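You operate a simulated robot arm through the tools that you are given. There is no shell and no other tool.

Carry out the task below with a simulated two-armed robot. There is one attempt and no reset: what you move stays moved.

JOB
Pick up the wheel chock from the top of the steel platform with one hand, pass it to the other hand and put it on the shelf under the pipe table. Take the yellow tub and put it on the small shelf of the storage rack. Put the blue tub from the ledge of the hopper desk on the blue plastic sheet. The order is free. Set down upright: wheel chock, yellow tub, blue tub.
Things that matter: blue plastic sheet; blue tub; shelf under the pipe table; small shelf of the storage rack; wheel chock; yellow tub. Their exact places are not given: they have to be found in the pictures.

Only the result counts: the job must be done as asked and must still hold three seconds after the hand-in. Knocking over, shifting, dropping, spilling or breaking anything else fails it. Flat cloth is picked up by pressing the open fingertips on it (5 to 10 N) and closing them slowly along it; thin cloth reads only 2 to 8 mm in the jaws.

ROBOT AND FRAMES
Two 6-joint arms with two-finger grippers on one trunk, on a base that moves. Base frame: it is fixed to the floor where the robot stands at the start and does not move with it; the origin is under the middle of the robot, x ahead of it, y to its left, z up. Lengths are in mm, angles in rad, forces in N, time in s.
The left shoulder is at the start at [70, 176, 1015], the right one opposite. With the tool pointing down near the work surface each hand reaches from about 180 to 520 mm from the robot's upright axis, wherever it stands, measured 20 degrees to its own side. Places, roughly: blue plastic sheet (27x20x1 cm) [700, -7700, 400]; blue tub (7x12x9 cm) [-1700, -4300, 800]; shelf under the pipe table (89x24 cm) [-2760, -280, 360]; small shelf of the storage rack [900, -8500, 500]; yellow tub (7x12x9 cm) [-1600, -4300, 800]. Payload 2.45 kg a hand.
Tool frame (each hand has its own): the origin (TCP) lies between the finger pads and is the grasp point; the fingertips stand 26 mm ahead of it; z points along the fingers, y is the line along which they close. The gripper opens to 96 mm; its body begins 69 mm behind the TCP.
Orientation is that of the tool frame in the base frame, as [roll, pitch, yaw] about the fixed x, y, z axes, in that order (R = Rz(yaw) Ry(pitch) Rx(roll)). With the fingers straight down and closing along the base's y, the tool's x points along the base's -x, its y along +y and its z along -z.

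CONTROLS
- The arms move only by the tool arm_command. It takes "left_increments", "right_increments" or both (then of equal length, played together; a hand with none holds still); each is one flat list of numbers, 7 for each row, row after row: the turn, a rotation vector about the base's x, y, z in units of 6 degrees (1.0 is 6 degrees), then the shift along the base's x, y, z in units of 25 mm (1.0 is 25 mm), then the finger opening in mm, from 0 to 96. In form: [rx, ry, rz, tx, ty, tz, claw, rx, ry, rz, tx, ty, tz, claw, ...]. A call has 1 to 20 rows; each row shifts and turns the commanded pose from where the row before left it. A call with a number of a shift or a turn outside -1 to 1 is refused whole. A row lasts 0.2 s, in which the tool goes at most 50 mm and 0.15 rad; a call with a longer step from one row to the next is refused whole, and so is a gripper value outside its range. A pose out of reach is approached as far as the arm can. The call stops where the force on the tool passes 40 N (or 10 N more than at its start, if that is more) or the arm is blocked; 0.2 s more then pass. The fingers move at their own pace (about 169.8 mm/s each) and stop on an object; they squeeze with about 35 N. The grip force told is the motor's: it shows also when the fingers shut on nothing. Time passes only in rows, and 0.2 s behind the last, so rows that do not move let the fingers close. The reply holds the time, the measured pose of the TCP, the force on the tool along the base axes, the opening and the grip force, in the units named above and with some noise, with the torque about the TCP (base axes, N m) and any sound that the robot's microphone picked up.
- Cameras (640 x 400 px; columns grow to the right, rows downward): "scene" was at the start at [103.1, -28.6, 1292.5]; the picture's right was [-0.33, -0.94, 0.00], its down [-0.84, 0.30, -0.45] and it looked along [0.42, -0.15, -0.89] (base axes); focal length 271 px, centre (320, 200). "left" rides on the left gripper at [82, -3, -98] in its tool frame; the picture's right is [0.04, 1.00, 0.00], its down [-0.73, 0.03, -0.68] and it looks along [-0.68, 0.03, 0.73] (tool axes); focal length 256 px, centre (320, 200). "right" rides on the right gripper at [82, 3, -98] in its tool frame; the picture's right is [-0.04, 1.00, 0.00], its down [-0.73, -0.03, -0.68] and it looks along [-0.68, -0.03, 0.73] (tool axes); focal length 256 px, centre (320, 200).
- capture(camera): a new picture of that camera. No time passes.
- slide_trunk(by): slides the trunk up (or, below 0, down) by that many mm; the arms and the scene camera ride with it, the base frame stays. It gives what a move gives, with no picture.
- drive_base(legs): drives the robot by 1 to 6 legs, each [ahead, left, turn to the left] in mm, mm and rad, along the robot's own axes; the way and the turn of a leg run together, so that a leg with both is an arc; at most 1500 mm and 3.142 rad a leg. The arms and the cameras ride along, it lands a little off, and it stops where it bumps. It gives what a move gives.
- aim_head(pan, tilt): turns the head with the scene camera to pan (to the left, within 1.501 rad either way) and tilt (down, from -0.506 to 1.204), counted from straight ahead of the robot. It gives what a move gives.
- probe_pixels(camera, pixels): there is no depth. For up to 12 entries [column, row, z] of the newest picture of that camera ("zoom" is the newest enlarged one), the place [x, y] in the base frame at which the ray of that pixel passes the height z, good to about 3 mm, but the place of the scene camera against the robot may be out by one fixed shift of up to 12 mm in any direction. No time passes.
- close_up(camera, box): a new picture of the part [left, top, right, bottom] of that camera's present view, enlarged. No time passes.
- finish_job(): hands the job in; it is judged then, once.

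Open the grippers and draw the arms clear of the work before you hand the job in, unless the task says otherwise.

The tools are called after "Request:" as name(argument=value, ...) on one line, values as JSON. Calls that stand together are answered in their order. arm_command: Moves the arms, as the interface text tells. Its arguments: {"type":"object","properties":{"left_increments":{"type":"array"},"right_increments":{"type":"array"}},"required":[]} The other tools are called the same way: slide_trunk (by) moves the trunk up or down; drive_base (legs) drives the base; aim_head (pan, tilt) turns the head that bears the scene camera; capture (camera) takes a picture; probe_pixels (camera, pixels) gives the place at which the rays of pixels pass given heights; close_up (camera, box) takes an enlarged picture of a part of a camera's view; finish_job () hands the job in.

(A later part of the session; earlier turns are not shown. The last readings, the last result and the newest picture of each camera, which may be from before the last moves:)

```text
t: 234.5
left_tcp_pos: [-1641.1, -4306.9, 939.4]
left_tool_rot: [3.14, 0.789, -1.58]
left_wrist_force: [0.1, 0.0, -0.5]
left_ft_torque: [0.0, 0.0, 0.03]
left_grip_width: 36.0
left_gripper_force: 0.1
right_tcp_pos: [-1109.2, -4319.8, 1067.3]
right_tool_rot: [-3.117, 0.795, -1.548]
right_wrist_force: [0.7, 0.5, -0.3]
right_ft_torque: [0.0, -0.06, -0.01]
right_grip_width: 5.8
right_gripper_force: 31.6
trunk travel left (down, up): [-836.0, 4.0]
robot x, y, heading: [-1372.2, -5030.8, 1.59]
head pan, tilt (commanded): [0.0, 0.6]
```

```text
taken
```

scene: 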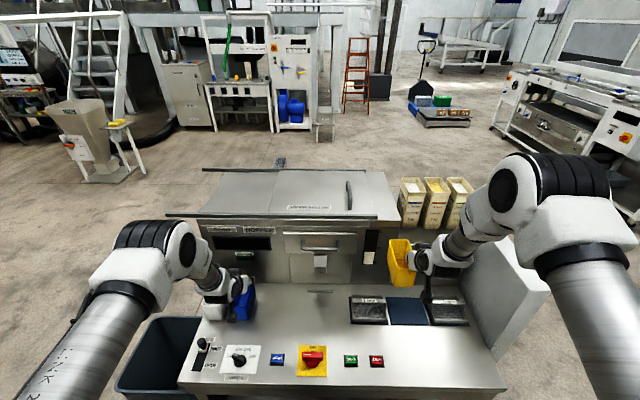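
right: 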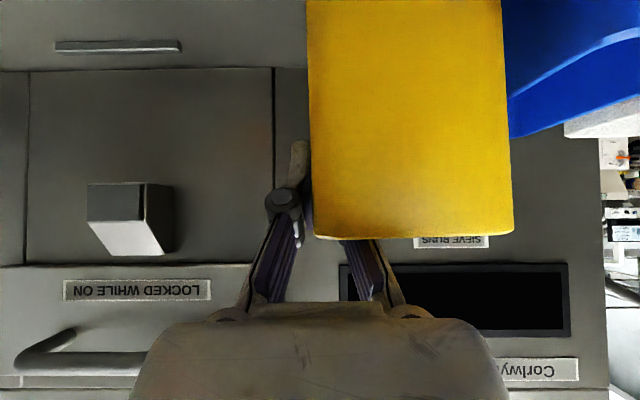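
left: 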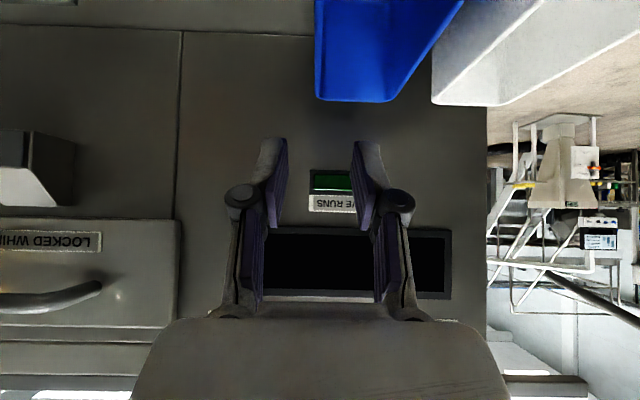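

The wall edge is at column 316, slightly right of the jaw centre. I'll shift 3 mm right and 3 mm ahead and lower the trunk by 60 mm.

Request:
arm_command(left_increments=[0, 0, 0, 0.13, 0.12, 0, 36, 0, 0, 0, 0, 0, 0, 36])

Request:
slide_trunk(by=-58)

Request:
capture(camera="left")

Request:
close_up(camera="scene", box=[180, 230, 340, 330])

Request:
close_up(camera="scene", box=[340, 170, 500, 290])

```text
t: 235.1
left_tcp_pos: [-1638.1, -4302.6, 938.7]
left_tool_rot: [3.139, 0.788, -1.578]
left_wrist_force: [0.6, 0.5, 0.2]
left_ft_torque: [0.0, -0.02, -0.03]
left_grip_width: 35.8
left_gripper_force: 0.0
right_tcp_pos: [-1110.0, -4319.4, 1065.8]
right_tool_rot: [-3.115, 0.793, -1.546]
right_wrist_force: [0.5, 0.4, -1.9]
right_ft_torque: [-0.03, -0.03, 0.0]
right_grip_width: 6.1
right_gripper_force: 31.9
trunk travel left (down, up): [-836.0, 4.0]
robot x, y, heading: [-1377.2, -5034.5, 1.59]
head pan, tilt (commanded): [0.0, 0.6]
```

```text
t: 236.1
left_tcp_pos: [-1637.7, -4302.7, 880.1]
left_tool_rot: [3.139, 0.786, -1.58]
left_wrist_force: [0.5, -0.8, 0.5]
left_ft_torque: [0.0, -0.03, 0.02]
left_grip_width: 36.0
left_gripper_force: 0.1
right_tcp_pos: [-1109.8, -4318.9, 1009.0]
right_tool_rot: [-3.116, 0.794, -1.545]
right_wrist_force: [0.6, 0.3, -0.6]
right_ft_torque: [0.0, -0.02, -0.02]
right_grip_width: 6.1
right_gripper_force: 32.2
trunk travel left (down, up): [-778.0, 62.0]
robot x, y, heading: [-1371.6, -5030.8, 1.589]
head pan, tilt (commanded): [0.0, 0.6]
```

```text
taken
```

left: 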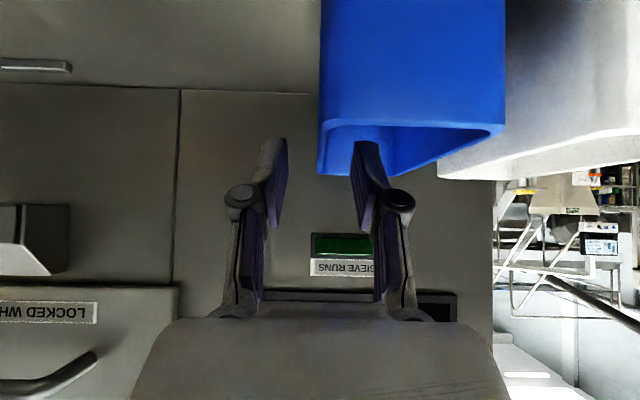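

```text
4.00 times, centred on (260, 280) of scene
```

zoom: 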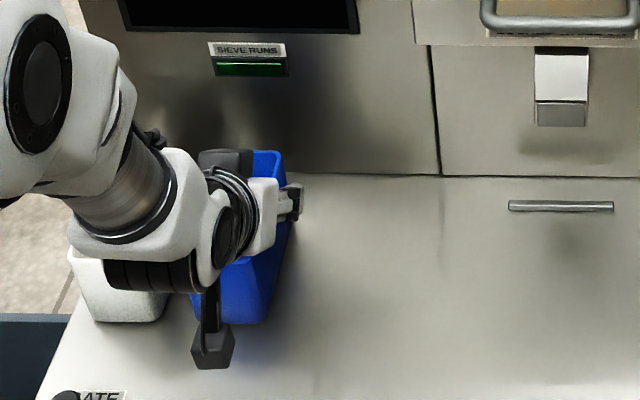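

```text
3.33 times, centred on (420, 230) of scene
```

zoom: 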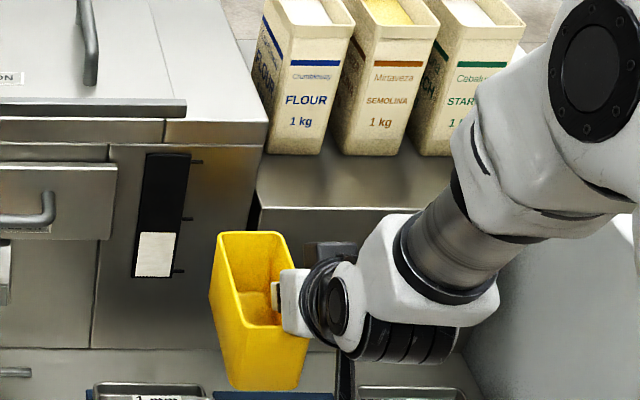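

The wall (columns 318–330) lies between the left fingers. On the other side the yellow tub hangs in front of the flour block; I'll check the block's front edge position before lowering further.

Request:
probe_pixels(camera="zoom", pixels=[[300, 207, 900], [300, 207, 950], [300, 207, 1000], [450, 207, 950], [265, 390, 920], [215, 235, 1027], [280, 233, 1027], [308, 332, 1027]])

Request:
capture(camera="right")

```text
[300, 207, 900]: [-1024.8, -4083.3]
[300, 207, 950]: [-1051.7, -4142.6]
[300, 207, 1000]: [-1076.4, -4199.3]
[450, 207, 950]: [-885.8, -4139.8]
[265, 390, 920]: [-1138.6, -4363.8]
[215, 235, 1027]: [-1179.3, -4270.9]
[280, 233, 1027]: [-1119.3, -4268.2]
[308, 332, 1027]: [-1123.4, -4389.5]
```

```text
taken
```

right: 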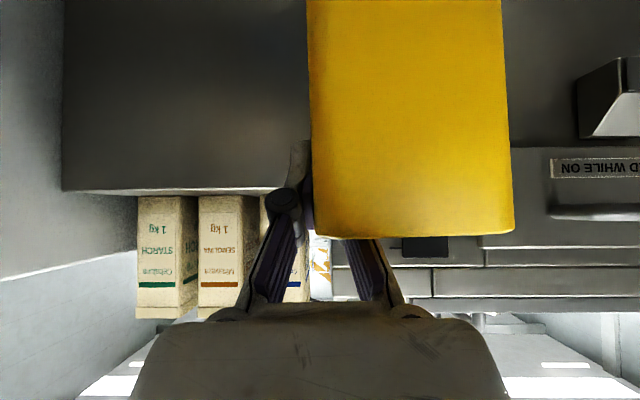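

The block's front is about 60 mm behind the yellow tub, so it is safe. I'll lower the remaining 34 mm for the left hand.

Request:
slide_trunk(by=-34)

Request:
capture(camera="left")

```text
t: 236.8
left_tcp_pos: [-1638.2, -4302.2, 846.5]
left_tool_rot: [3.14, 0.788, -1.579]
left_wrist_force: [0.1, 0.0, 0.0]
left_ft_torque: [0.0, -0.03, -0.02]
left_grip_width: 36.0
left_gripper_force: 0.2
right_tcp_pos: [-1108.8, -4318.6, 974.2]
right_tool_rot: [-3.117, 0.794, -1.548]
right_wrist_force: [-0.3, -0.3, -0.6]
right_ft_torque: [0.0, -0.02, 0.02]
right_grip_width: 5.7
right_gripper_force: 31.8
trunk travel left (down, up): [-744.0, 96.0]
robot x, y, heading: [-1378.8, -5031.4, 1.59]
head pan, tilt (commanded): [0.0, 0.6]
```

```text
taken
```

left: 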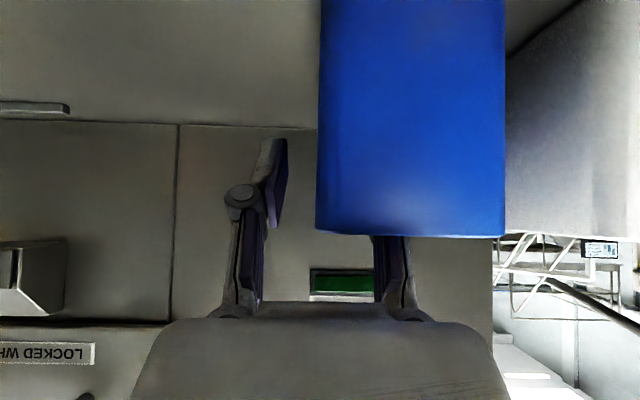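

The inner finger is inside the blue tub and the outer one beside it. I'll close the left hand on the wall.

Request:
arm_command(left_increments=[0, 0, 0, 0, 0, 0, 24, 0, 0, 0, 0, 0, 0, 14, 0, 0, 0, 0, 0, 0, 6, 0, 0, 0, 0, 0, 0, 0, 0, 0, 0, 0, 0, 0, 0, 0, 0, 0, 0, 0, 0, 0])

Request:
slide_trunk(by=40)

Request:
capture(camera="left")

Request:
close_up(camera="scene", box=[180, 230, 340, 330])

```text
t: 238.2
left_tcp_pos: [-1639.4, -4302.3, 846.1]
left_tool_rot: [3.141, 0.785, -1.581]
left_wrist_force: [0.2, 0.3, 0.8]
left_ft_torque: [0.0, -0.02, 0.05]
left_grip_width: 6.0
left_gripper_force: 32.3
right_tcp_pos: [-1109.1, -4319.5, 972.1]
right_tool_rot: [-3.116, 0.795, -1.545]
right_wrist_force: [-0.2, 0.5, -0.7]
right_ft_torque: [-0.01, -0.01, -0.01]
right_grip_width: 6.2
right_gripper_force: 32.3
trunk travel left (down, up): [-744.0, 96.0]
robot x, y, heading: [-1374.0, -5030.5, 1.587]
head pan, tilt (commanded): [0.0, 0.6]
```

```text
t: 239.1
left_tcp_pos: [-1637.6, -4302.1, 885.9]
left_tool_rot: [3.14, 0.787, -1.581]
left_wrist_force: [-0.9, -0.4, -1.7]
left_ft_torque: [0.02, -0.02, -0.02]
left_grip_width: 5.8
left_gripper_force: 32.1
right_tcp_pos: [-1109.4, -4318.6, 1013.5]
right_tool_rot: [-3.116, 0.792, -1.546]
right_wrist_force: [0.4, -0.1, -1.1]
right_ft_torque: [0.03, 0.01, 0.0]
right_grip_width: 5.9
right_gripper_force: 32.3
trunk travel left (down, up): [-784.0, 56.0]
robot x, y, heading: [-1372.7, -5031.5, 1.589]
head pan, tilt (commanded): [0.0, 0.6]
```

```text
taken
```

left: 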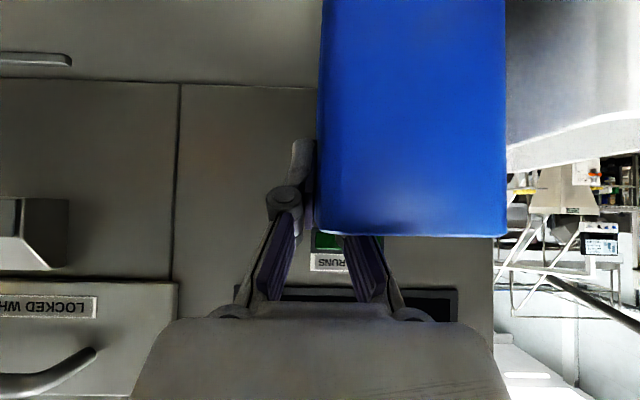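

```text
4.00 times, centred on (260, 280) of scene
```

zoom: 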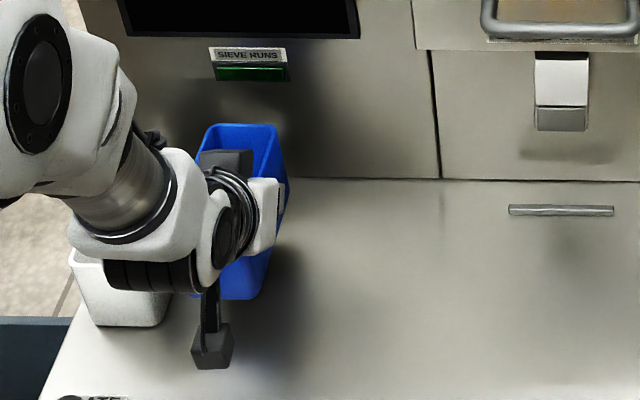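

Both tubs are held. I'll raise 50 mm more, back away from the desk by 620 mm, then turn to face +x and look at the rack.

Request:
slide_trunk(by=50)

Request:
drive_base(legs=[[-620, 0, 0], [0, 0, -1.589]])

Request:
aim_head(pan=-0.9, tilt=0.4)

Request:
capture(camera="scene")

```text
t: 240.0
left_tcp_pos: [-1639.2, -4301.8, 935.3]
left_tool_rot: [3.141, 0.786, -1.58]
left_wrist_force: [-0.2, 0.4, -1.5]
left_ft_torque: [0.01, -0.02, 0.01]
left_grip_width: 5.9
left_gripper_force: 32.4
right_tcp_pos: [-1110.1, -4317.8, 1063.8]
right_tool_rot: [-3.118, 0.794, -1.545]
right_wrist_force: [0.0, 0.2, -0.8]
right_ft_torque: [0.01, -0.04, 0.01]
right_grip_width: 6.2
right_gripper_force: 32.0
trunk travel left (down, up): [-834.0, 6.0]
robot x, y, heading: [-1371.0, -5038.1, 1.589]
head pan, tilt (commanded): [0.0, 0.6]
```

```text
t: 247.3
left_tcp_pos: [-625.7, -5401.6, 935.5]
left_tool_rot: [3.14, 0.787, 3.108]
left_wrist_force: [0.0, 0.2, -1.0]
left_ft_torque: [-0.03, 0.03, -0.04]
left_grip_width: 6.0
left_gripper_force: 32.5
right_tcp_pos: [-655.5, -5931.4, 1064.1]
right_tool_rot: [-3.116, 0.795, 3.14]
right_wrist_force: [0.1, 0.2, -1.2]
right_ft_torque: [-0.02, -0.01, -0.02]
right_grip_width: 6.0
right_gripper_force: 32.7
trunk travel left (down, up): [-834.0, 6.0]
robot x, y, heading: [-1363.3, -5651.1, -0.006]
head pan, tilt (commanded): [0.0, 0.6]
```

```text
t: 248.6
left_tcp_pos: [-626.4, -5402.8, 934.7]
left_tool_rot: [3.138, 0.786, 3.108]
left_wrist_force: [-0.9, -0.4, -0.2]
left_ft_torque: [-0.03, 0.0, 0.03]
left_grip_width: 5.9
left_gripper_force: 32.5
right_tcp_pos: [-655.0, -5930.6, 1063.3]
right_tool_rot: [-3.116, 0.794, 3.141]
right_wrist_force: [1.2, -0.4, -0.9]
right_ft_torque: [-0.01, 0.0, 0.0]
right_grip_width: 6.2
right_gripper_force: 32.7
trunk travel left (down, up): [-834.0, 6.0]
robot x, y, heading: [-1364.2, -5652.1, -0.007]
head pan, tilt (commanded): [-0.901, 0.4]
```

```text
taken
```

scene: 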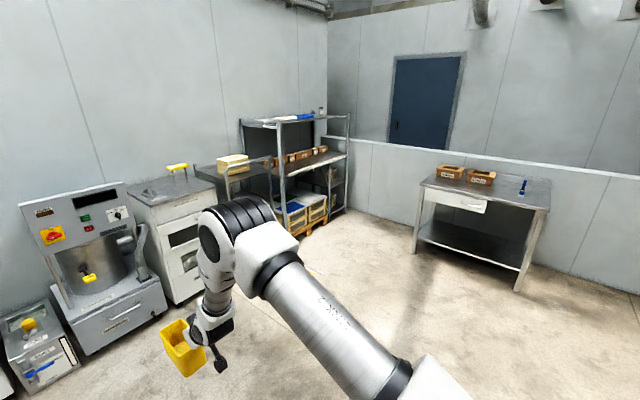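

The rack is at (300,160) and a side table stands at (480,220). I'll probe floor points of both to plan the drive.

Request:
probe_pixels(camera="scene", pixels=[[413, 252, 0], [518, 291, 0], [535, 245, 0], [284, 240, 0], [326, 220, 0], [346, 211, 0], [180, 303, 0], [155, 320, 0]])

Request:
close_up(camera="scene", box=[240, 100, 370, 250])

```text
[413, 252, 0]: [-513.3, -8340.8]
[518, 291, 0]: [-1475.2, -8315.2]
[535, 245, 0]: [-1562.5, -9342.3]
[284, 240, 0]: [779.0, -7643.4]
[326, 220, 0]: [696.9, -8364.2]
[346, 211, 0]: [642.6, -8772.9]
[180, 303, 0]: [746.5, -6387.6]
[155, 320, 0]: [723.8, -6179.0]
```

```text
2.67 times, centred on (305, 175) of scene
```

zoom: 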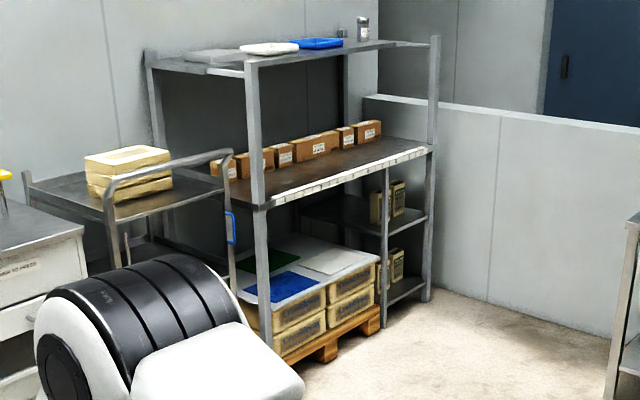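

The side table occupies x -1475…-513, y < -8315, and the rack front is near x ≈ 600. I'll go 880 mm ahead and then sideways in -y to y ≈ -7750, and look.

Request:
drive_base(legs=[[880, 0, 0], [0, -1100, 0], [0, -1000, 0]])

Request:
aim_head(pan=0, tilt=0.6)

Request:
capture(camera="scene")

Request:
aim_head(pan=-0.5, tilt=0.6)

Request:
capture(camera="scene")

```text
t: 263.3
left_tcp_pos: [224.4, -7539.5, 936.4]
left_tool_rot: [3.139, 0.784, 3.098]
left_wrist_force: [0.7, -1.0, -1.0]
left_ft_torque: [-0.01, 0.01, 0.0]
left_grip_width: 5.9
left_gripper_force: 32.0
right_tcp_pos: [189.7, -8067.4, 1063.2]
right_tool_rot: [-3.116, 0.794, 3.132]
right_wrist_force: [0.0, -0.2, -1.9]
right_ft_torque: [-0.02, -0.01, 0.0]
right_grip_width: 6.1
right_gripper_force: 31.9
trunk travel left (down, up): [-834.0, 6.0]
robot x, y, heading: [-516.5, -7777.5, -0.016]
head pan, tilt (commanded): [-0.901, 0.4]
```

```text
t: 264.5
left_tcp_pos: [224.4, -7538.8, 934.6]
left_tool_rot: [3.14, 0.785, 3.099]
left_wrist_force: [-0.3, 0.3, -1.4]
left_ft_torque: [-0.02, 0.0, -0.02]
left_grip_width: 5.7
left_gripper_force: 32.2
right_tcp_pos: [189.5, -8067.6, 1063.5]
right_tool_rot: [-3.118, 0.794, 3.131]
right_wrist_force: [-0.4, -0.3, 0.4]
right_ft_torque: [-0.01, 0.03, 0.0]
right_grip_width: 5.9
right_gripper_force: 31.7
trunk travel left (down, up): [-834.0, 6.0]
robot x, y, heading: [-513.8, -7780.5, -0.015]
head pan, tilt (commanded): [0.0, 0.6]
```

```text
taken
```

scene: 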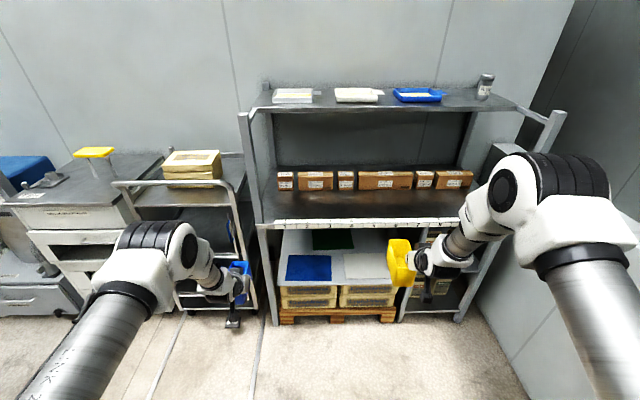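

```text
t: 265.4
left_tcp_pos: [224.6, -7539.4, 935.4]
left_tool_rot: [3.14, 0.788, 3.098]
left_wrist_force: [0.5, 0.8, -0.8]
left_ft_torque: [-0.06, 0.01, 0.01]
left_grip_width: 6.0
left_gripper_force: 32.6
right_tcp_pos: [188.5, -8068.2, 1063.3]
right_tool_rot: [-3.117, 0.794, 3.131]
right_wrist_force: [-0.4, 0.3, -0.7]
right_ft_torque: [-0.07, 0.0, 0.03]
right_grip_width: 6.1
right_gripper_force: 31.9
trunk travel left (down, up): [-834.0, 6.0]
robot x, y, heading: [-515.4, -7779.6, -0.017]
head pan, tilt (commanded): [-0.499, 0.6]
```

```text
taken
```

scene: 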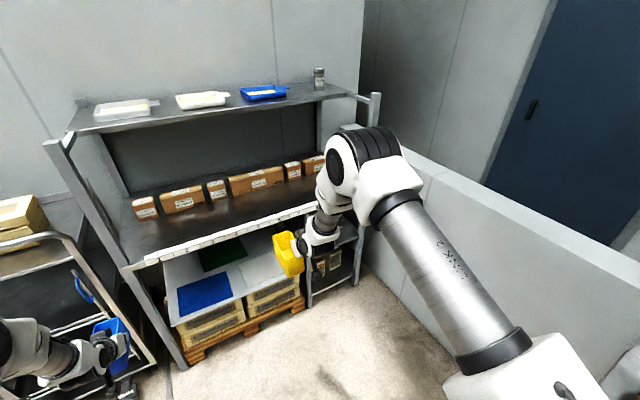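

Both goals are in view: the blue sheet at (205,293), the small shelf with little boxes at (330,265). I'll zoom in on each.

Request:
close_up(camera="scene", box=[130, 210, 370, 360])

Request:
probe_pixels(camera="scene", pixels=[[187, 365, 0], [310, 307, 0], [352, 287, 0], [126, 270, 860], [126, 270, 880], [126, 270, 900], [345, 200, 880], [183, 318, 400], [243, 296, 400], [177, 290, 400], [228, 273, 400]])

```text
2.67 times, centred on (250, 285) of scene
```

zoom: 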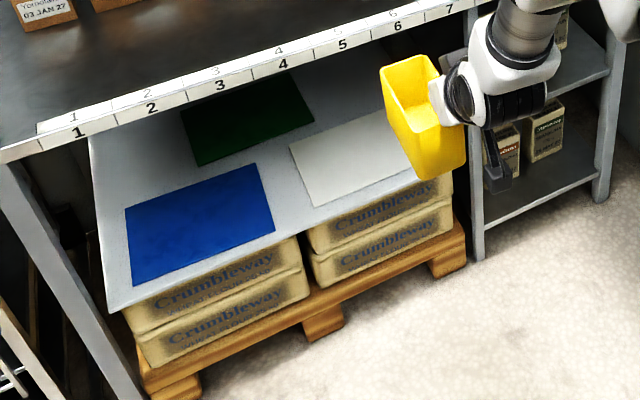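

```text
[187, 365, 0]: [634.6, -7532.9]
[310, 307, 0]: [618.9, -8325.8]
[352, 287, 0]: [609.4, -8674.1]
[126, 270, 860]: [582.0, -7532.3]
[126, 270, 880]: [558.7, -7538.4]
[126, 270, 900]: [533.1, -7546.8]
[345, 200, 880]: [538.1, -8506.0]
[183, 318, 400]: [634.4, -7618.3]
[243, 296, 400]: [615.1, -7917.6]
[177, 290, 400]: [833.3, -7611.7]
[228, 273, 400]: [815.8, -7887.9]
```

The two hands are 529 mm apart, so when the right hand serves the small shelf the left tub will hover over the sheet's bay; for that I need the right hand only about 40 mm higher than the left. I'll lower the right arm by 88 mm and the trunk by 370 mm here, well in front of the rack, and look again.

Request:
arm_command(right_increments=[0, 0, 0, 0, 0, -0.5, 0, 0, 0, 0, 0, 0, -0.6, 0, 0, 0, 0, 0, 0, -0.6, 0, 0, 0, 0, 0, 0, -0.6, 0, 0, 0, 0, 0, 0, -0.6, 0, 0, 0, 0, 0, 0, -0.6, 0, 0, 0, 0, 0, 0, 0, 0])

Request:
slide_trunk(by=-370)

Request:
aim_head(pan=-0.45, tilt=0.4)

Request:
capture(camera="scene")

Request:
capture(camera="right")

```text
t: 267.0
left_tcp_pos: [225.8, -7540.7, 936.0]
left_tool_rot: [3.141, 0.785, 3.098]
left_wrist_force: [-0.2, 0.0, -0.3]
left_ft_torque: [-0.03, -0.01, -0.02]
left_grip_width: 5.8
left_gripper_force: 32.3
right_tcp_pos: [190.4, -8066.5, 976.9]
right_tool_rot: [-3.118, 0.794, 3.132]
right_wrist_force: [-0.2, 0.2, -1.2]
right_ft_torque: [-0.05, -0.03, -0.04]
right_grip_width: 5.7
right_gripper_force: 31.8
trunk travel left (down, up): [-834.0, 6.0]
robot x, y, heading: [-514.5, -7773.7, -0.019]
head pan, tilt (commanded): [-0.499, 0.6]
```

```text
t: 270.6
left_tcp_pos: [224.8, -7538.9, 565.8]
left_tool_rot: [3.139, 0.786, 3.098]
left_wrist_force: [-0.7, -0.8, -1.6]
left_ft_torque: [0.02, 0.05, -0.01]
left_grip_width: 6.0
left_gripper_force: 32.4
right_tcp_pos: [187.7, -8067.7, 606.8]
right_tool_rot: [-3.116, 0.795, 3.131]
right_wrist_force: [0.1, 0.1, -0.6]
right_ft_torque: [-0.04, 0.04, 0.0]
right_grip_width: 6.1
right_gripper_force: 32.1
trunk travel left (down, up): [-464.0, 376.0]
robot x, y, heading: [-513.2, -7776.4, -0.025]
head pan, tilt (commanded): [-0.499, 0.6]
```

```text
t: 271.3
left_tcp_pos: [224.3, -7539.2, 565.5]
left_tool_rot: [3.139, 0.784, 3.098]
left_wrist_force: [0.4, -0.6, -0.7]
left_ft_torque: [-0.05, 0.02, 0.03]
left_grip_width: 5.9
left_gripper_force: 32.2
right_tcp_pos: [187.9, -8066.4, 606.1]
right_tool_rot: [-3.116, 0.795, 3.132]
right_wrist_force: [-0.2, 0.1, -0.9]
right_ft_torque: [-0.03, 0.01, 0.01]
right_grip_width: 6.2
right_gripper_force: 32.6
trunk travel left (down, up): [-464.0, 376.0]
robot x, y, heading: [-514.9, -7780.6, -0.014]
head pan, tilt (commanded): [-0.45, 0.4]
```

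```text
taken
```

scene: 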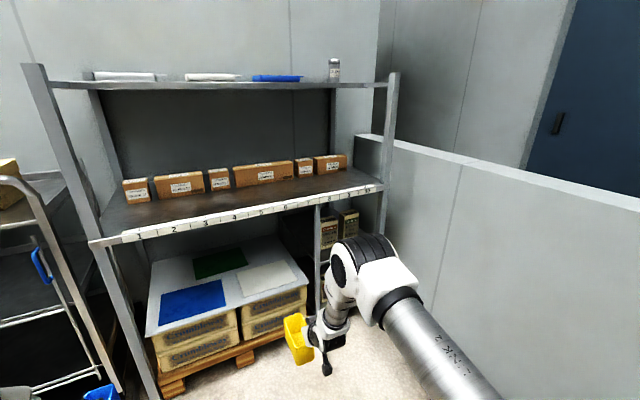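

```text
taken
```

right: 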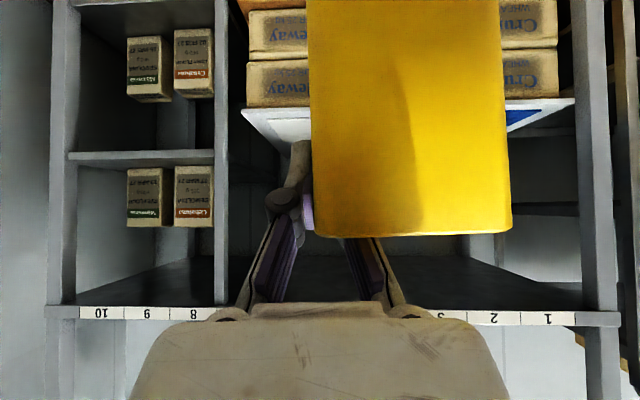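

The right camera (upside down) shows the small shelf between posts at columns 60 and 221, with its two boxes set well back. I'll zoom in to measure the free area in front of them.

Request:
close_up(camera="right", box=[30, 100, 270, 250])

Request:
close_up(camera="scene", box=[270, 170, 430, 270])

```text
2.67 times, centred on (150, 175) of right
```

zoom: 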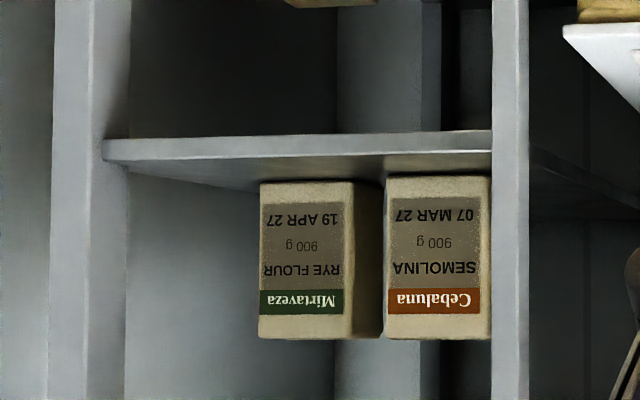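

```text
4.00 times, centred on (350, 220) of scene
```

zoom: 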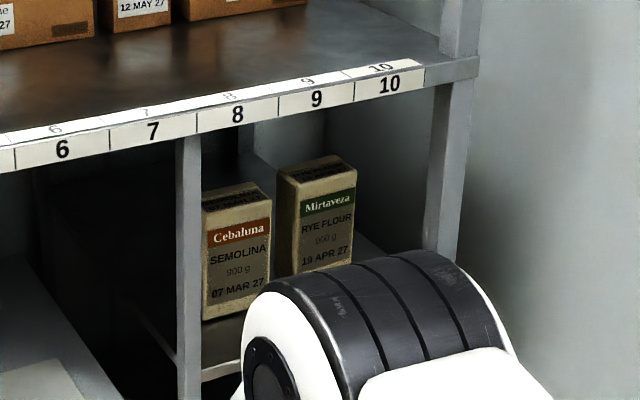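

I'll probe shelf corners, post edges and box fronts from the right camera at the estimated shelf height of about 513 mm.

Request:
probe_pixels(camera="right", pixels=[[69.4, 160, 513], [213.7, 160, 513], [213.7, 160, 505], [213.7, 160, 520], [174.4, 166.4, 513], [214, 166.4, 513], [127.5, 168.6, 513], [162, 168.6, 513]])

Request:
probe_pixels(camera="zoom", pixels=[[207, 318, 513], [268, 302, 513], [207, 318, 500], [215, 372, 513], [215, 372, 500], [290, 275, 513], [352, 258, 513], [178, 165, 830], [430, 85, 830]])

```text
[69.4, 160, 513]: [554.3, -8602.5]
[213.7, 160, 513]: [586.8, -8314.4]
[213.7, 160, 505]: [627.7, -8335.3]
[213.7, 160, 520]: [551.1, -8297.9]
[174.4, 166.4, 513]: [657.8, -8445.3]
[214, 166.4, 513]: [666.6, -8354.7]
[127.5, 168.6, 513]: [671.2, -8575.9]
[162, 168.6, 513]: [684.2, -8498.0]
```

```text
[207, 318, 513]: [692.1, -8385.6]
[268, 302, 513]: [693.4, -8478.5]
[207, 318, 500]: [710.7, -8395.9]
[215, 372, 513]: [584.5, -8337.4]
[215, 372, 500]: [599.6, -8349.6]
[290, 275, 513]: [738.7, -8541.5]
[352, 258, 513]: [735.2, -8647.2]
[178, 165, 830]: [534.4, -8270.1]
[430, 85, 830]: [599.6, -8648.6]
```

The two boxes seem to leave only a strip of 95–130 mm in front of them, so I need a closer look before placing. I'll move right 180, ahead 300, then right 140, staying just in front of the rack.

Request:
drive_base(legs=[[0, -180, 0], [300, 0, 0]])

Request:
capture(camera="scene")

Request:
capture(camera="right")

Request:
capture(camera="left")

```text
t: 274.5
left_tcp_pos: [521.5, -7723.7, 564.7]
left_tool_rot: [3.138, 0.785, 3.099]
left_wrist_force: [0.3, 0.7, -1.8]
left_ft_torque: [-0.01, 0.0, 0.0]
left_grip_width: 6.1
left_gripper_force: 32.4
right_tcp_pos: [487.0, -8252.1, 605.0]
right_tool_rot: [-3.117, 0.79, 3.133]
right_wrist_force: [0.5, -0.5, -0.9]
right_ft_torque: [-0.04, 0.0, 0.02]
right_grip_width: 6.3
right_gripper_force: 32.0
trunk travel left (down, up): [-464.0, 376.0]
robot x, y, heading: [-217.2, -7964.3, -0.017]
head pan, tilt (commanded): [-0.45, 0.4]
```

```text
taken
```

scene: 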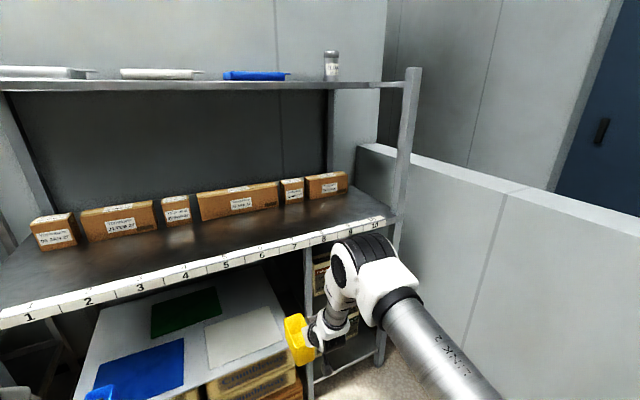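

```text
taken
```

right: 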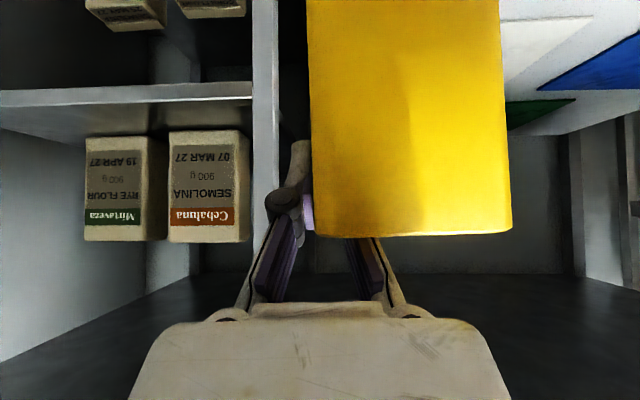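

```text
taken
```

left: 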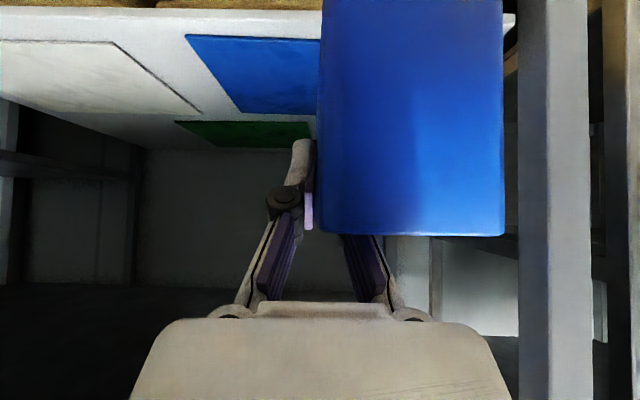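

Now the small shelf and the two boxes are seen closer. I'll zoom in on them in the right view.

Request:
close_up(camera="right", box=[0, 50, 280, 225])

```text
2.29 times, centred on (140, 138) of right
```

zoom: 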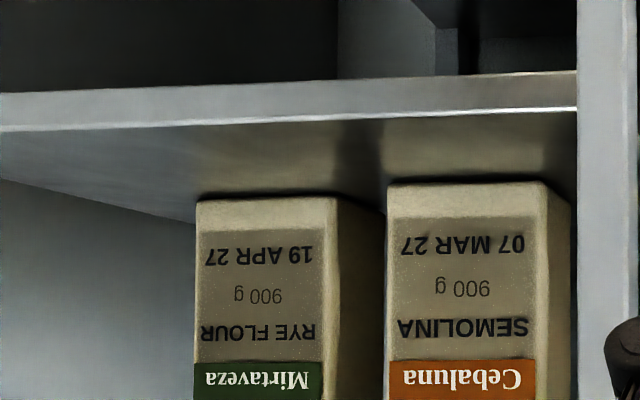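

I'll probe the same shelf and box points in this second view at several heights to triangulate them.

Request:
probe_pixels(camera="zoom", pixels=[[577, 108, 500], [577, 108, 510], [577, 108, 520], [388, 185, 500], [388, 185, 510], [388, 185, 520], [545, 185, 510], [195, 198, 500], [195, 198, 510], [195, 198, 520], [337, 198, 510], [10, 130, 510]])

```text
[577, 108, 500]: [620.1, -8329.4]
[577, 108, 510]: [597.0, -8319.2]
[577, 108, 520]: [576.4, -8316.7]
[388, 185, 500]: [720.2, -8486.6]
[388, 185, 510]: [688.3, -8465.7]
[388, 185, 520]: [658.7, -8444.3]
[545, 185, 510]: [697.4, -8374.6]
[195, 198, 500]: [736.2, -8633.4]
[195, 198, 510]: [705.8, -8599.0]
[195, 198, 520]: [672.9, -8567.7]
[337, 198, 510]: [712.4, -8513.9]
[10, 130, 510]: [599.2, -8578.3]
```

Triangulation gives the small shelf at z ≈ 505 with front edge x ≈ 610 and box fronts at x ≈ 704–720, so the yellow tub must stand crosswise there and I'll need to regrasp it by an end wall later. First I'll measure the blue sheet, seen in the left view at (187,36)–(240,112), for placing the blue tub.

Request:
probe_pixels(camera="left", pixels=[[187, 36, 400], [240, 112, 400], [316, 40, 400], [314, 115, 400], [187, 36, 410], [240, 112, 410], [0, 42, 400], [113, 42, 400], [200, 117, 400]])

Request:
close_up(camera="scene", box=[70, 260, 310, 400])

```text
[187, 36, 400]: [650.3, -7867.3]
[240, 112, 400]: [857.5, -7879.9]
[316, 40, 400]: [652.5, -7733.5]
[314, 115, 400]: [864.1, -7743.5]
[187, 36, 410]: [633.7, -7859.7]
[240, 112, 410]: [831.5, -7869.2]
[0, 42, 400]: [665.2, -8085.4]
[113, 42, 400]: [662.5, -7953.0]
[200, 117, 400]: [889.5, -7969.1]
```

```text
2.67 times, centred on (190, 330) of scene
```

zoom: 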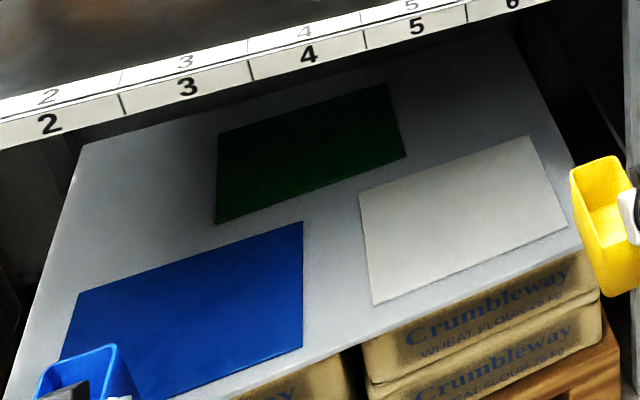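

I'll probe the sheet's visible corners in this enlarged scene view too, for comparison.

Request:
probe_pixels(camera="zoom", pixels=[[302, 345, 402], [302, 222, 402], [78, 294, 402], [62, 358, 402], [83, 145, 402], [371, 305, 402], [360, 192, 402], [528, 136, 402], [567, 228, 402]])

```text
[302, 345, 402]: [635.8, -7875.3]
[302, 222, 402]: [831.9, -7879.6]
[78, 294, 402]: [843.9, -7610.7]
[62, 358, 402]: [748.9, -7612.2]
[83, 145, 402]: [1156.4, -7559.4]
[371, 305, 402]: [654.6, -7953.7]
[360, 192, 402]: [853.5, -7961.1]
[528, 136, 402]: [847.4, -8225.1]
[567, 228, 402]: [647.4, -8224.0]
```

Both cameras agree: the sheet spans x ≈ 648…850, y ≈ -7877…-7608 at z ≈ 402. To keep the right hand with the yellow tub out of the rack, I'll place the blue tub with the base turned about 0.38 rad to the right; first back off 100 mm and turn.

Request:
drive_base(legs=[[-100, 0, 0], [0, 0, -0.383]])

```text
t: 276.8
left_tcp_pos: [457.1, -8015.5, 565.0]
left_tool_rot: [3.141, 0.786, 2.717]
left_wrist_force: [0.3, -0.1, -1.5]
left_ft_torque: [0.0, 0.01, -0.02]
left_grip_width: 6.1
left_gripper_force: 32.1
right_tcp_pos: [228.7, -8491.9, 606.8]
right_tool_rot: [-3.117, 0.793, 2.75]
right_wrist_force: [0.4, -0.8, -0.8]
right_ft_torque: [-0.04, 0.0, 0.01]
right_grip_width: 5.9
right_gripper_force: 32.0
trunk travel left (down, up): [-464.0, 376.0]
robot x, y, heading: [-315.0, -7961.7, -0.397]
head pan, tilt (commanded): [-0.45, 0.4]
```

I'll drive 336 mm left and 100 mm ahead in the turned frame, bringing the blue tub over the sheet's near part, and check.

Request:
drive_base(legs=[[0, 336, 0], [100, 0, 0]])

Request:
aim_head(pan=0.1, tilt=0.75)

Request:
capture(camera="scene")

Request:
capture(camera="left")

```text
t: 279.8
left_tcp_pos: [680.3, -7747.6, 565.4]
left_tool_rot: [3.139, 0.784, 2.714]
left_wrist_force: [0.6, -0.4, -2.0]
left_ft_torque: [-0.03, 0.0, 0.03]
left_grip_width: 6.0
left_gripper_force: 32.5
right_tcp_pos: [449.7, -8224.5, 606.5]
right_tool_rot: [-3.118, 0.792, 2.747]
right_wrist_force: [-0.3, -0.1, -1.4]
right_ft_torque: [-0.02, -0.01, 0.01]
right_grip_width: 5.9
right_gripper_force: 32.1
trunk travel left (down, up): [-464.0, 376.0]
robot x, y, heading: [-98.5, -7692.9, -0.405]
head pan, tilt (commanded): [-0.45, 0.4]
```

```text
t: 280.7
left_tcp_pos: [679.1, -7748.1, 565.6]
left_tool_rot: [3.14, 0.784, 2.713]
left_wrist_force: [-0.1, 1.1, -0.7]
left_ft_torque: [-0.04, 0.02, 0.01]
left_grip_width: 5.8
left_gripper_force: 32.3
right_tcp_pos: [449.7, -8224.0, 606.6]
right_tool_rot: [-3.115, 0.794, 2.747]
right_wrist_force: [0.1, -0.2, -1.0]
right_ft_torque: [-0.01, 0.04, 0.02]
right_grip_width: 6.1
right_gripper_force: 32.3
trunk travel left (down, up): [-464.0, 376.0]
robot x, y, heading: [-93.6, -7690.1, -0.399]
head pan, tilt (commanded): [0.099, 0.75]
```

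```text
taken
```

scene: 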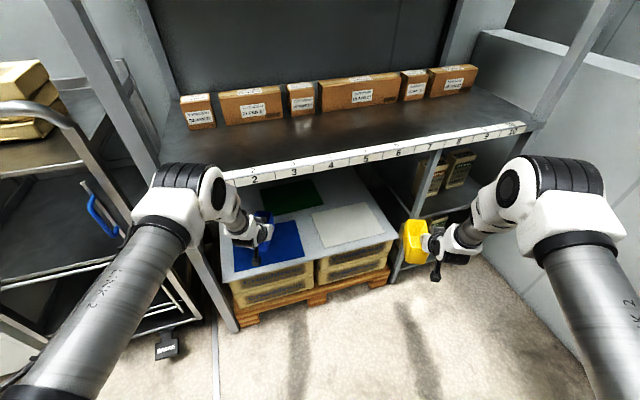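

```text
taken
```

left: 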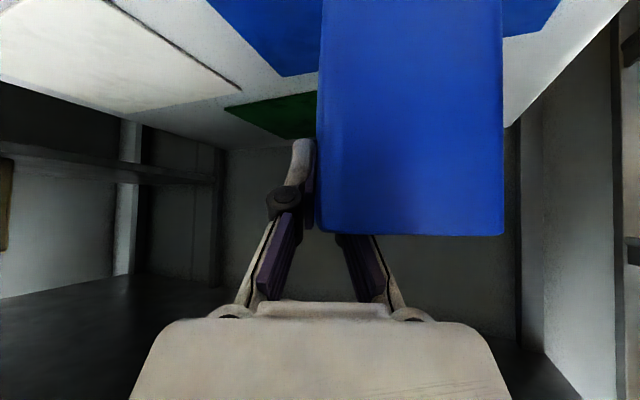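

The left forearm runs well in front of the bench edge. I'll lower the trunk 83 mm (blue tub bottom about 420, above the sheet at 402) and then drive 55 mm ahead to centre it on the sheet.

Request:
slide_trunk(by=-80)

Request:
drive_base(legs=[[54, 4, 0]])

Request:
capture(camera="scene")

Request:
capture(camera="left")

```text
t: 281.9
left_tcp_pos: [679.5, -7747.9, 486.8]
left_tool_rot: [3.14, 0.786, 2.716]
left_wrist_force: [0.5, 0.7, -0.4]
left_ft_torque: [0.0, 0.01, 0.0]
left_grip_width: 6.1
left_gripper_force: 31.9
right_tcp_pos: [449.6, -8223.7, 527.2]
right_tool_rot: [-3.117, 0.794, 2.746]
right_wrist_force: [-0.6, -0.3, -1.0]
right_ft_torque: [-0.05, 0.02, 0.0]
right_grip_width: 6.1
right_gripper_force: 32.4
trunk travel left (down, up): [-384.0, 456.0]
robot x, y, heading: [-95.0, -7690.0, -0.397]
head pan, tilt (commanded): [0.099, 0.75]
```

```text
t: 282.8
left_tcp_pos: [733.0, -7765.4, 485.6]
left_tool_rot: [3.139, 0.783, 2.714]
left_wrist_force: [0.7, 0.3, -0.1]
left_ft_torque: [-0.03, 0.0, 0.01]
left_grip_width: 5.9
left_gripper_force: 32.5
right_tcp_pos: [501.4, -8240.6, 526.1]
right_tool_rot: [-3.115, 0.791, 2.747]
right_wrist_force: [-0.5, -0.2, -1.5]
right_ft_torque: [-0.03, 0.01, -0.01]
right_grip_width: 6.0
right_gripper_force: 32.7
trunk travel left (down, up): [-384.0, 456.0]
robot x, y, heading: [-45.9, -7708.6, -0.401]
head pan, tilt (commanded): [0.099, 0.75]
```

```text
taken
```

scene: 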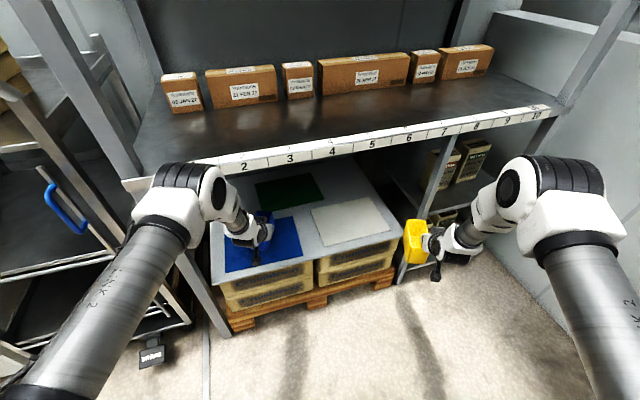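

```text
taken
```

left: 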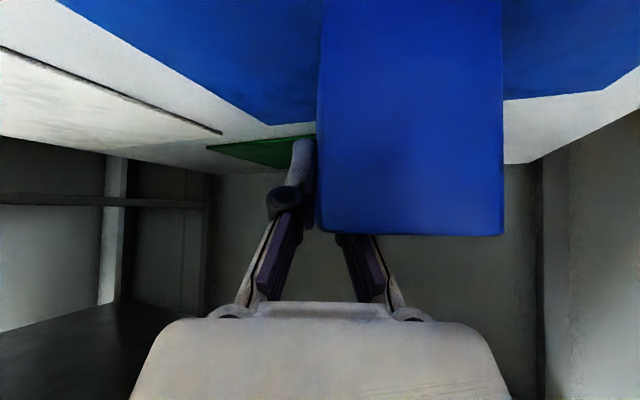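

I'll check the sheet's far edge corners in the left view, visible at (292,125) and (603,92), to verify the tub's position over it.

Request:
probe_pixels(camera="left", pixels=[[292, 125, 402], [510, 100, 402], [604, 92, 402], [222, 132, 402], [60, 0, 402]])

Request:
close_up(camera="scene", box=[190, 170, 350, 300])

```text
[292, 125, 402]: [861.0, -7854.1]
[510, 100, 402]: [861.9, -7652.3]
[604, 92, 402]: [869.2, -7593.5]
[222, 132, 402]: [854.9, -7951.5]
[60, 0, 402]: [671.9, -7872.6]
```

```text
3.08 times, centred on (270, 235) of scene
```

zoom: 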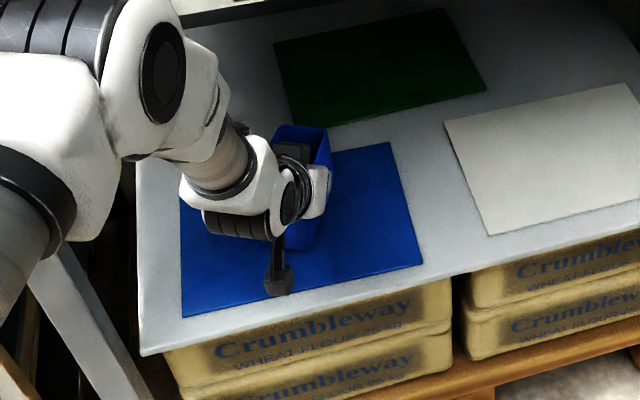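

The tub centre (751,-7743) agrees with the sheet centre (about 754,-7737). I'll lower 16 mm, then in small steps watching the force.

Request:
slide_trunk(by=-16)

Request:
slide_trunk(by=-3)

```text
t: 283.5
left_tcp_pos: [732.5, -7765.1, 472.5]
left_tool_rot: [3.138, 0.793, 2.715]
left_wrist_force: [4.2, -1.0, 15.0]
left_ft_torque: [-0.01, -0.1, -0.06]
left_grip_width: 5.9
left_gripper_force: 32.4
right_tcp_pos: [500.1, -8242.0, 510.8]
right_tool_rot: [-3.117, 0.796, 2.747]
right_wrist_force: [-0.7, -0.4, -1.1]
right_ft_torque: [0.01, 0.01, 0.01]
right_grip_width: 6.1
right_gripper_force: 32.5
trunk travel left (down, up): [-368.0, 472.0]
robot x, y, heading: [-45.4, -7707.9, -0.397]
head pan, tilt (commanded): [0.099, 0.75]
```

```text
t: 284.0
left_tcp_pos: [731.8, -7765.1, 470.0]
left_tool_rot: [3.138, 0.793, 2.714]
left_wrist_force: [7.3, -1.4, 23.4]
left_ft_torque: [-0.24, -0.58, -0.01]
left_grip_width: 6.2
left_gripper_force: 33.1
right_tcp_pos: [500.3, -8241.0, 508.3]
right_tool_rot: [-3.118, 0.796, 2.749]
right_wrist_force: [0.6, 0.2, -1.0]
right_ft_torque: [-0.05, 0.0, 0.01]
right_grip_width: 5.9
right_gripper_force: 32.5
trunk travel left (down, up): [-365.0, 475.0]
robot x, y, heading: [-41.9, -7711.1, -0.405]
head pan, tilt (commanded): [0.099, 0.75]
```

Contact came earlier than expected (sheet surface near 409), now pressing at 23 N. I'll ease up 5 mm before releasing.

Request:
slide_trunk(by=5)

Request:
capture(camera="left")

Request:
close_up(camera="scene", box=[190, 150, 350, 280])

```text
t: 284.5
left_tcp_pos: [729.1, -7764.4, 470.7]
left_tool_rot: [3.141, 0.781, 2.714]
left_wrist_force: [-1.8, -0.1, 7.9]
left_ft_torque: [-0.22, -0.52, -0.05]
left_grip_width: 6.2
left_gripper_force: 32.3
right_tcp_pos: [499.3, -8241.5, 513.4]
right_tool_rot: [-3.118, 0.795, 2.747]
right_wrist_force: [-0.6, -0.2, -0.8]
right_ft_torque: [0.0, -0.01, -0.01]
right_grip_width: 6.1
right_gripper_force: 32.3
trunk travel left (down, up): [-370.0, 470.0]
robot x, y, heading: [-47.9, -7708.2, -0.399]
head pan, tilt (commanded): [0.099, 0.75]
```

```text
taken
```

left: 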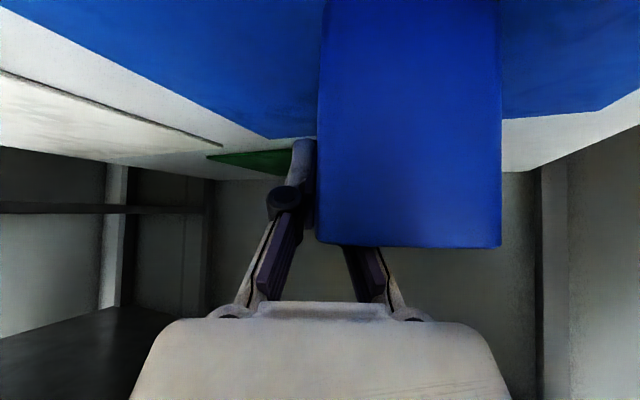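

```text
3.08 times, centred on (270, 215) of scene
```

zoom: 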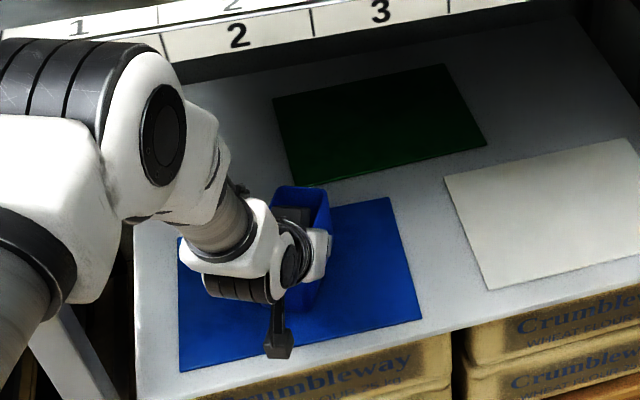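

The force has fallen to about 8 N; one more 2 mm up and then I'll open the left hand slowly.

Request:
slide_trunk(by=2)

Request:
arm_command(left_increments=[0, 0, 0, 0, 0, 0, 8, 0, 0, 0, 0, 0, 0, 12, 0, 0, 0, 0, 0, 0, 20, 0, 0, 0, 0, 0, 0, 28, 0, 0, 0, 0, 0, 0, 28])

Request:
capture(camera="left")

Request:
close_up(camera="scene", box=[190, 150, 350, 280])

```text
t: 285.0
left_tcp_pos: [730.6, -7763.9, 472.5]
left_tool_rot: [3.139, 0.783, 2.716]
left_wrist_force: [0.5, -0.2, -0.8]
left_ft_torque: [0.0, 0.02, 0.01]
left_grip_width: 5.9
left_gripper_force: 32.3
right_tcp_pos: [500.7, -8240.8, 514.2]
right_tool_rot: [-3.118, 0.794, 2.748]
right_wrist_force: [-1.0, -1.1, -1.4]
right_ft_torque: [-0.02, 0.05, 0.02]
right_grip_width: 5.8
right_gripper_force: 32.4
trunk travel left (down, up): [-372.0, 468.0]
robot x, y, heading: [-46.9, -7708.8, -0.395]
head pan, tilt (commanded): [0.099, 0.75]
```

```text
t: 286.2
left_tcp_pos: [730.4, -7764.6, 474.0]
left_tool_rot: [3.139, 0.785, 2.714]
left_wrist_force: [-0.6, -0.1, -0.4]
left_ft_torque: [0.0, -0.02, -0.04]
left_grip_width: 28.1
left_gripper_force: 0.1
right_tcp_pos: [500.7, -8240.5, 514.4]
right_tool_rot: [-3.117, 0.793, 2.749]
right_wrist_force: [0.7, 0.2, -0.2]
right_ft_torque: [-0.02, 0.04, -0.02]
right_grip_width: 5.9
right_gripper_force: 32.3
trunk travel left (down, up): [-372.0, 468.0]
robot x, y, heading: [-45.2, -7705.6, -0.395]
head pan, tilt (commanded): [0.099, 0.75]
```

```text
taken
```

left: 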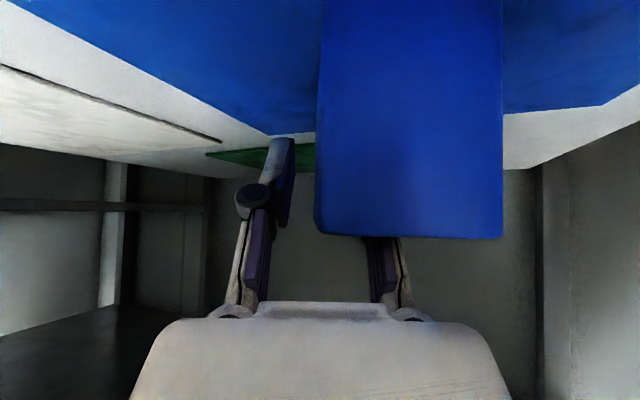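

```text
3.08 times, centred on (270, 215) of scene
```

zoom: 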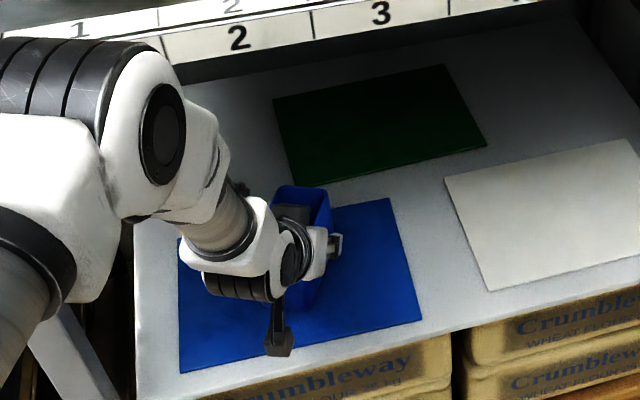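

The blue tub stands on the sheet and the fingers are open around its wall. I'll raise the trunk 62 mm to draw the finger out, then check.

Request:
slide_trunk(by=62)

Request:
capture(camera="left")

Request:
close_up(camera="scene", box=[190, 150, 350, 280])

```text
t: 287.3
left_tcp_pos: [731.1, -7764.8, 536.3]
left_tool_rot: [3.139, 0.786, 2.713]
left_wrist_force: [-0.3, -0.2, 0.5]
left_ft_torque: [0.03, -0.02, 0.03]
left_grip_width: 28.1
left_gripper_force: 0.0
right_tcp_pos: [501.9, -8242.2, 576.6]
right_tool_rot: [-3.117, 0.792, 2.749]
right_wrist_force: [0.0, 0.2, -1.6]
right_ft_torque: [-0.04, 0.02, -0.01]
right_grip_width: 6.2
right_gripper_force: 32.5
trunk travel left (down, up): [-434.0, 406.0]
robot x, y, heading: [-44.8, -7708.8, -0.4]
head pan, tilt (commanded): [0.099, 0.75]
```

```text
taken
```

left: 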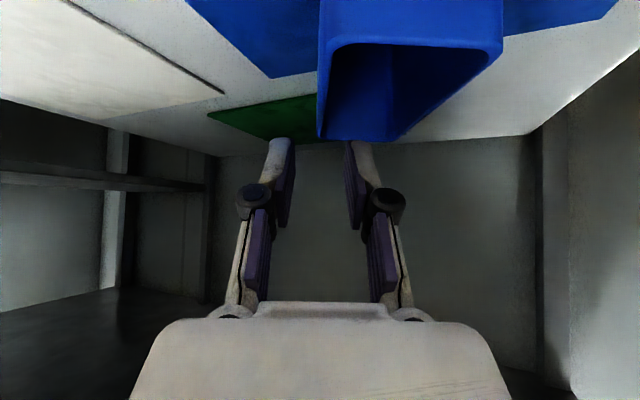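

```text
3.08 times, centred on (270, 215) of scene
```

zoom: 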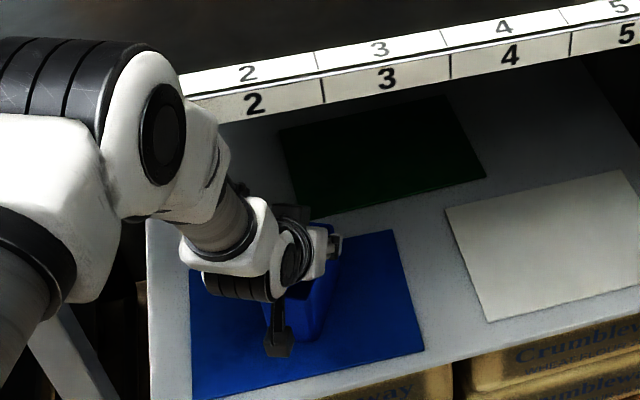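

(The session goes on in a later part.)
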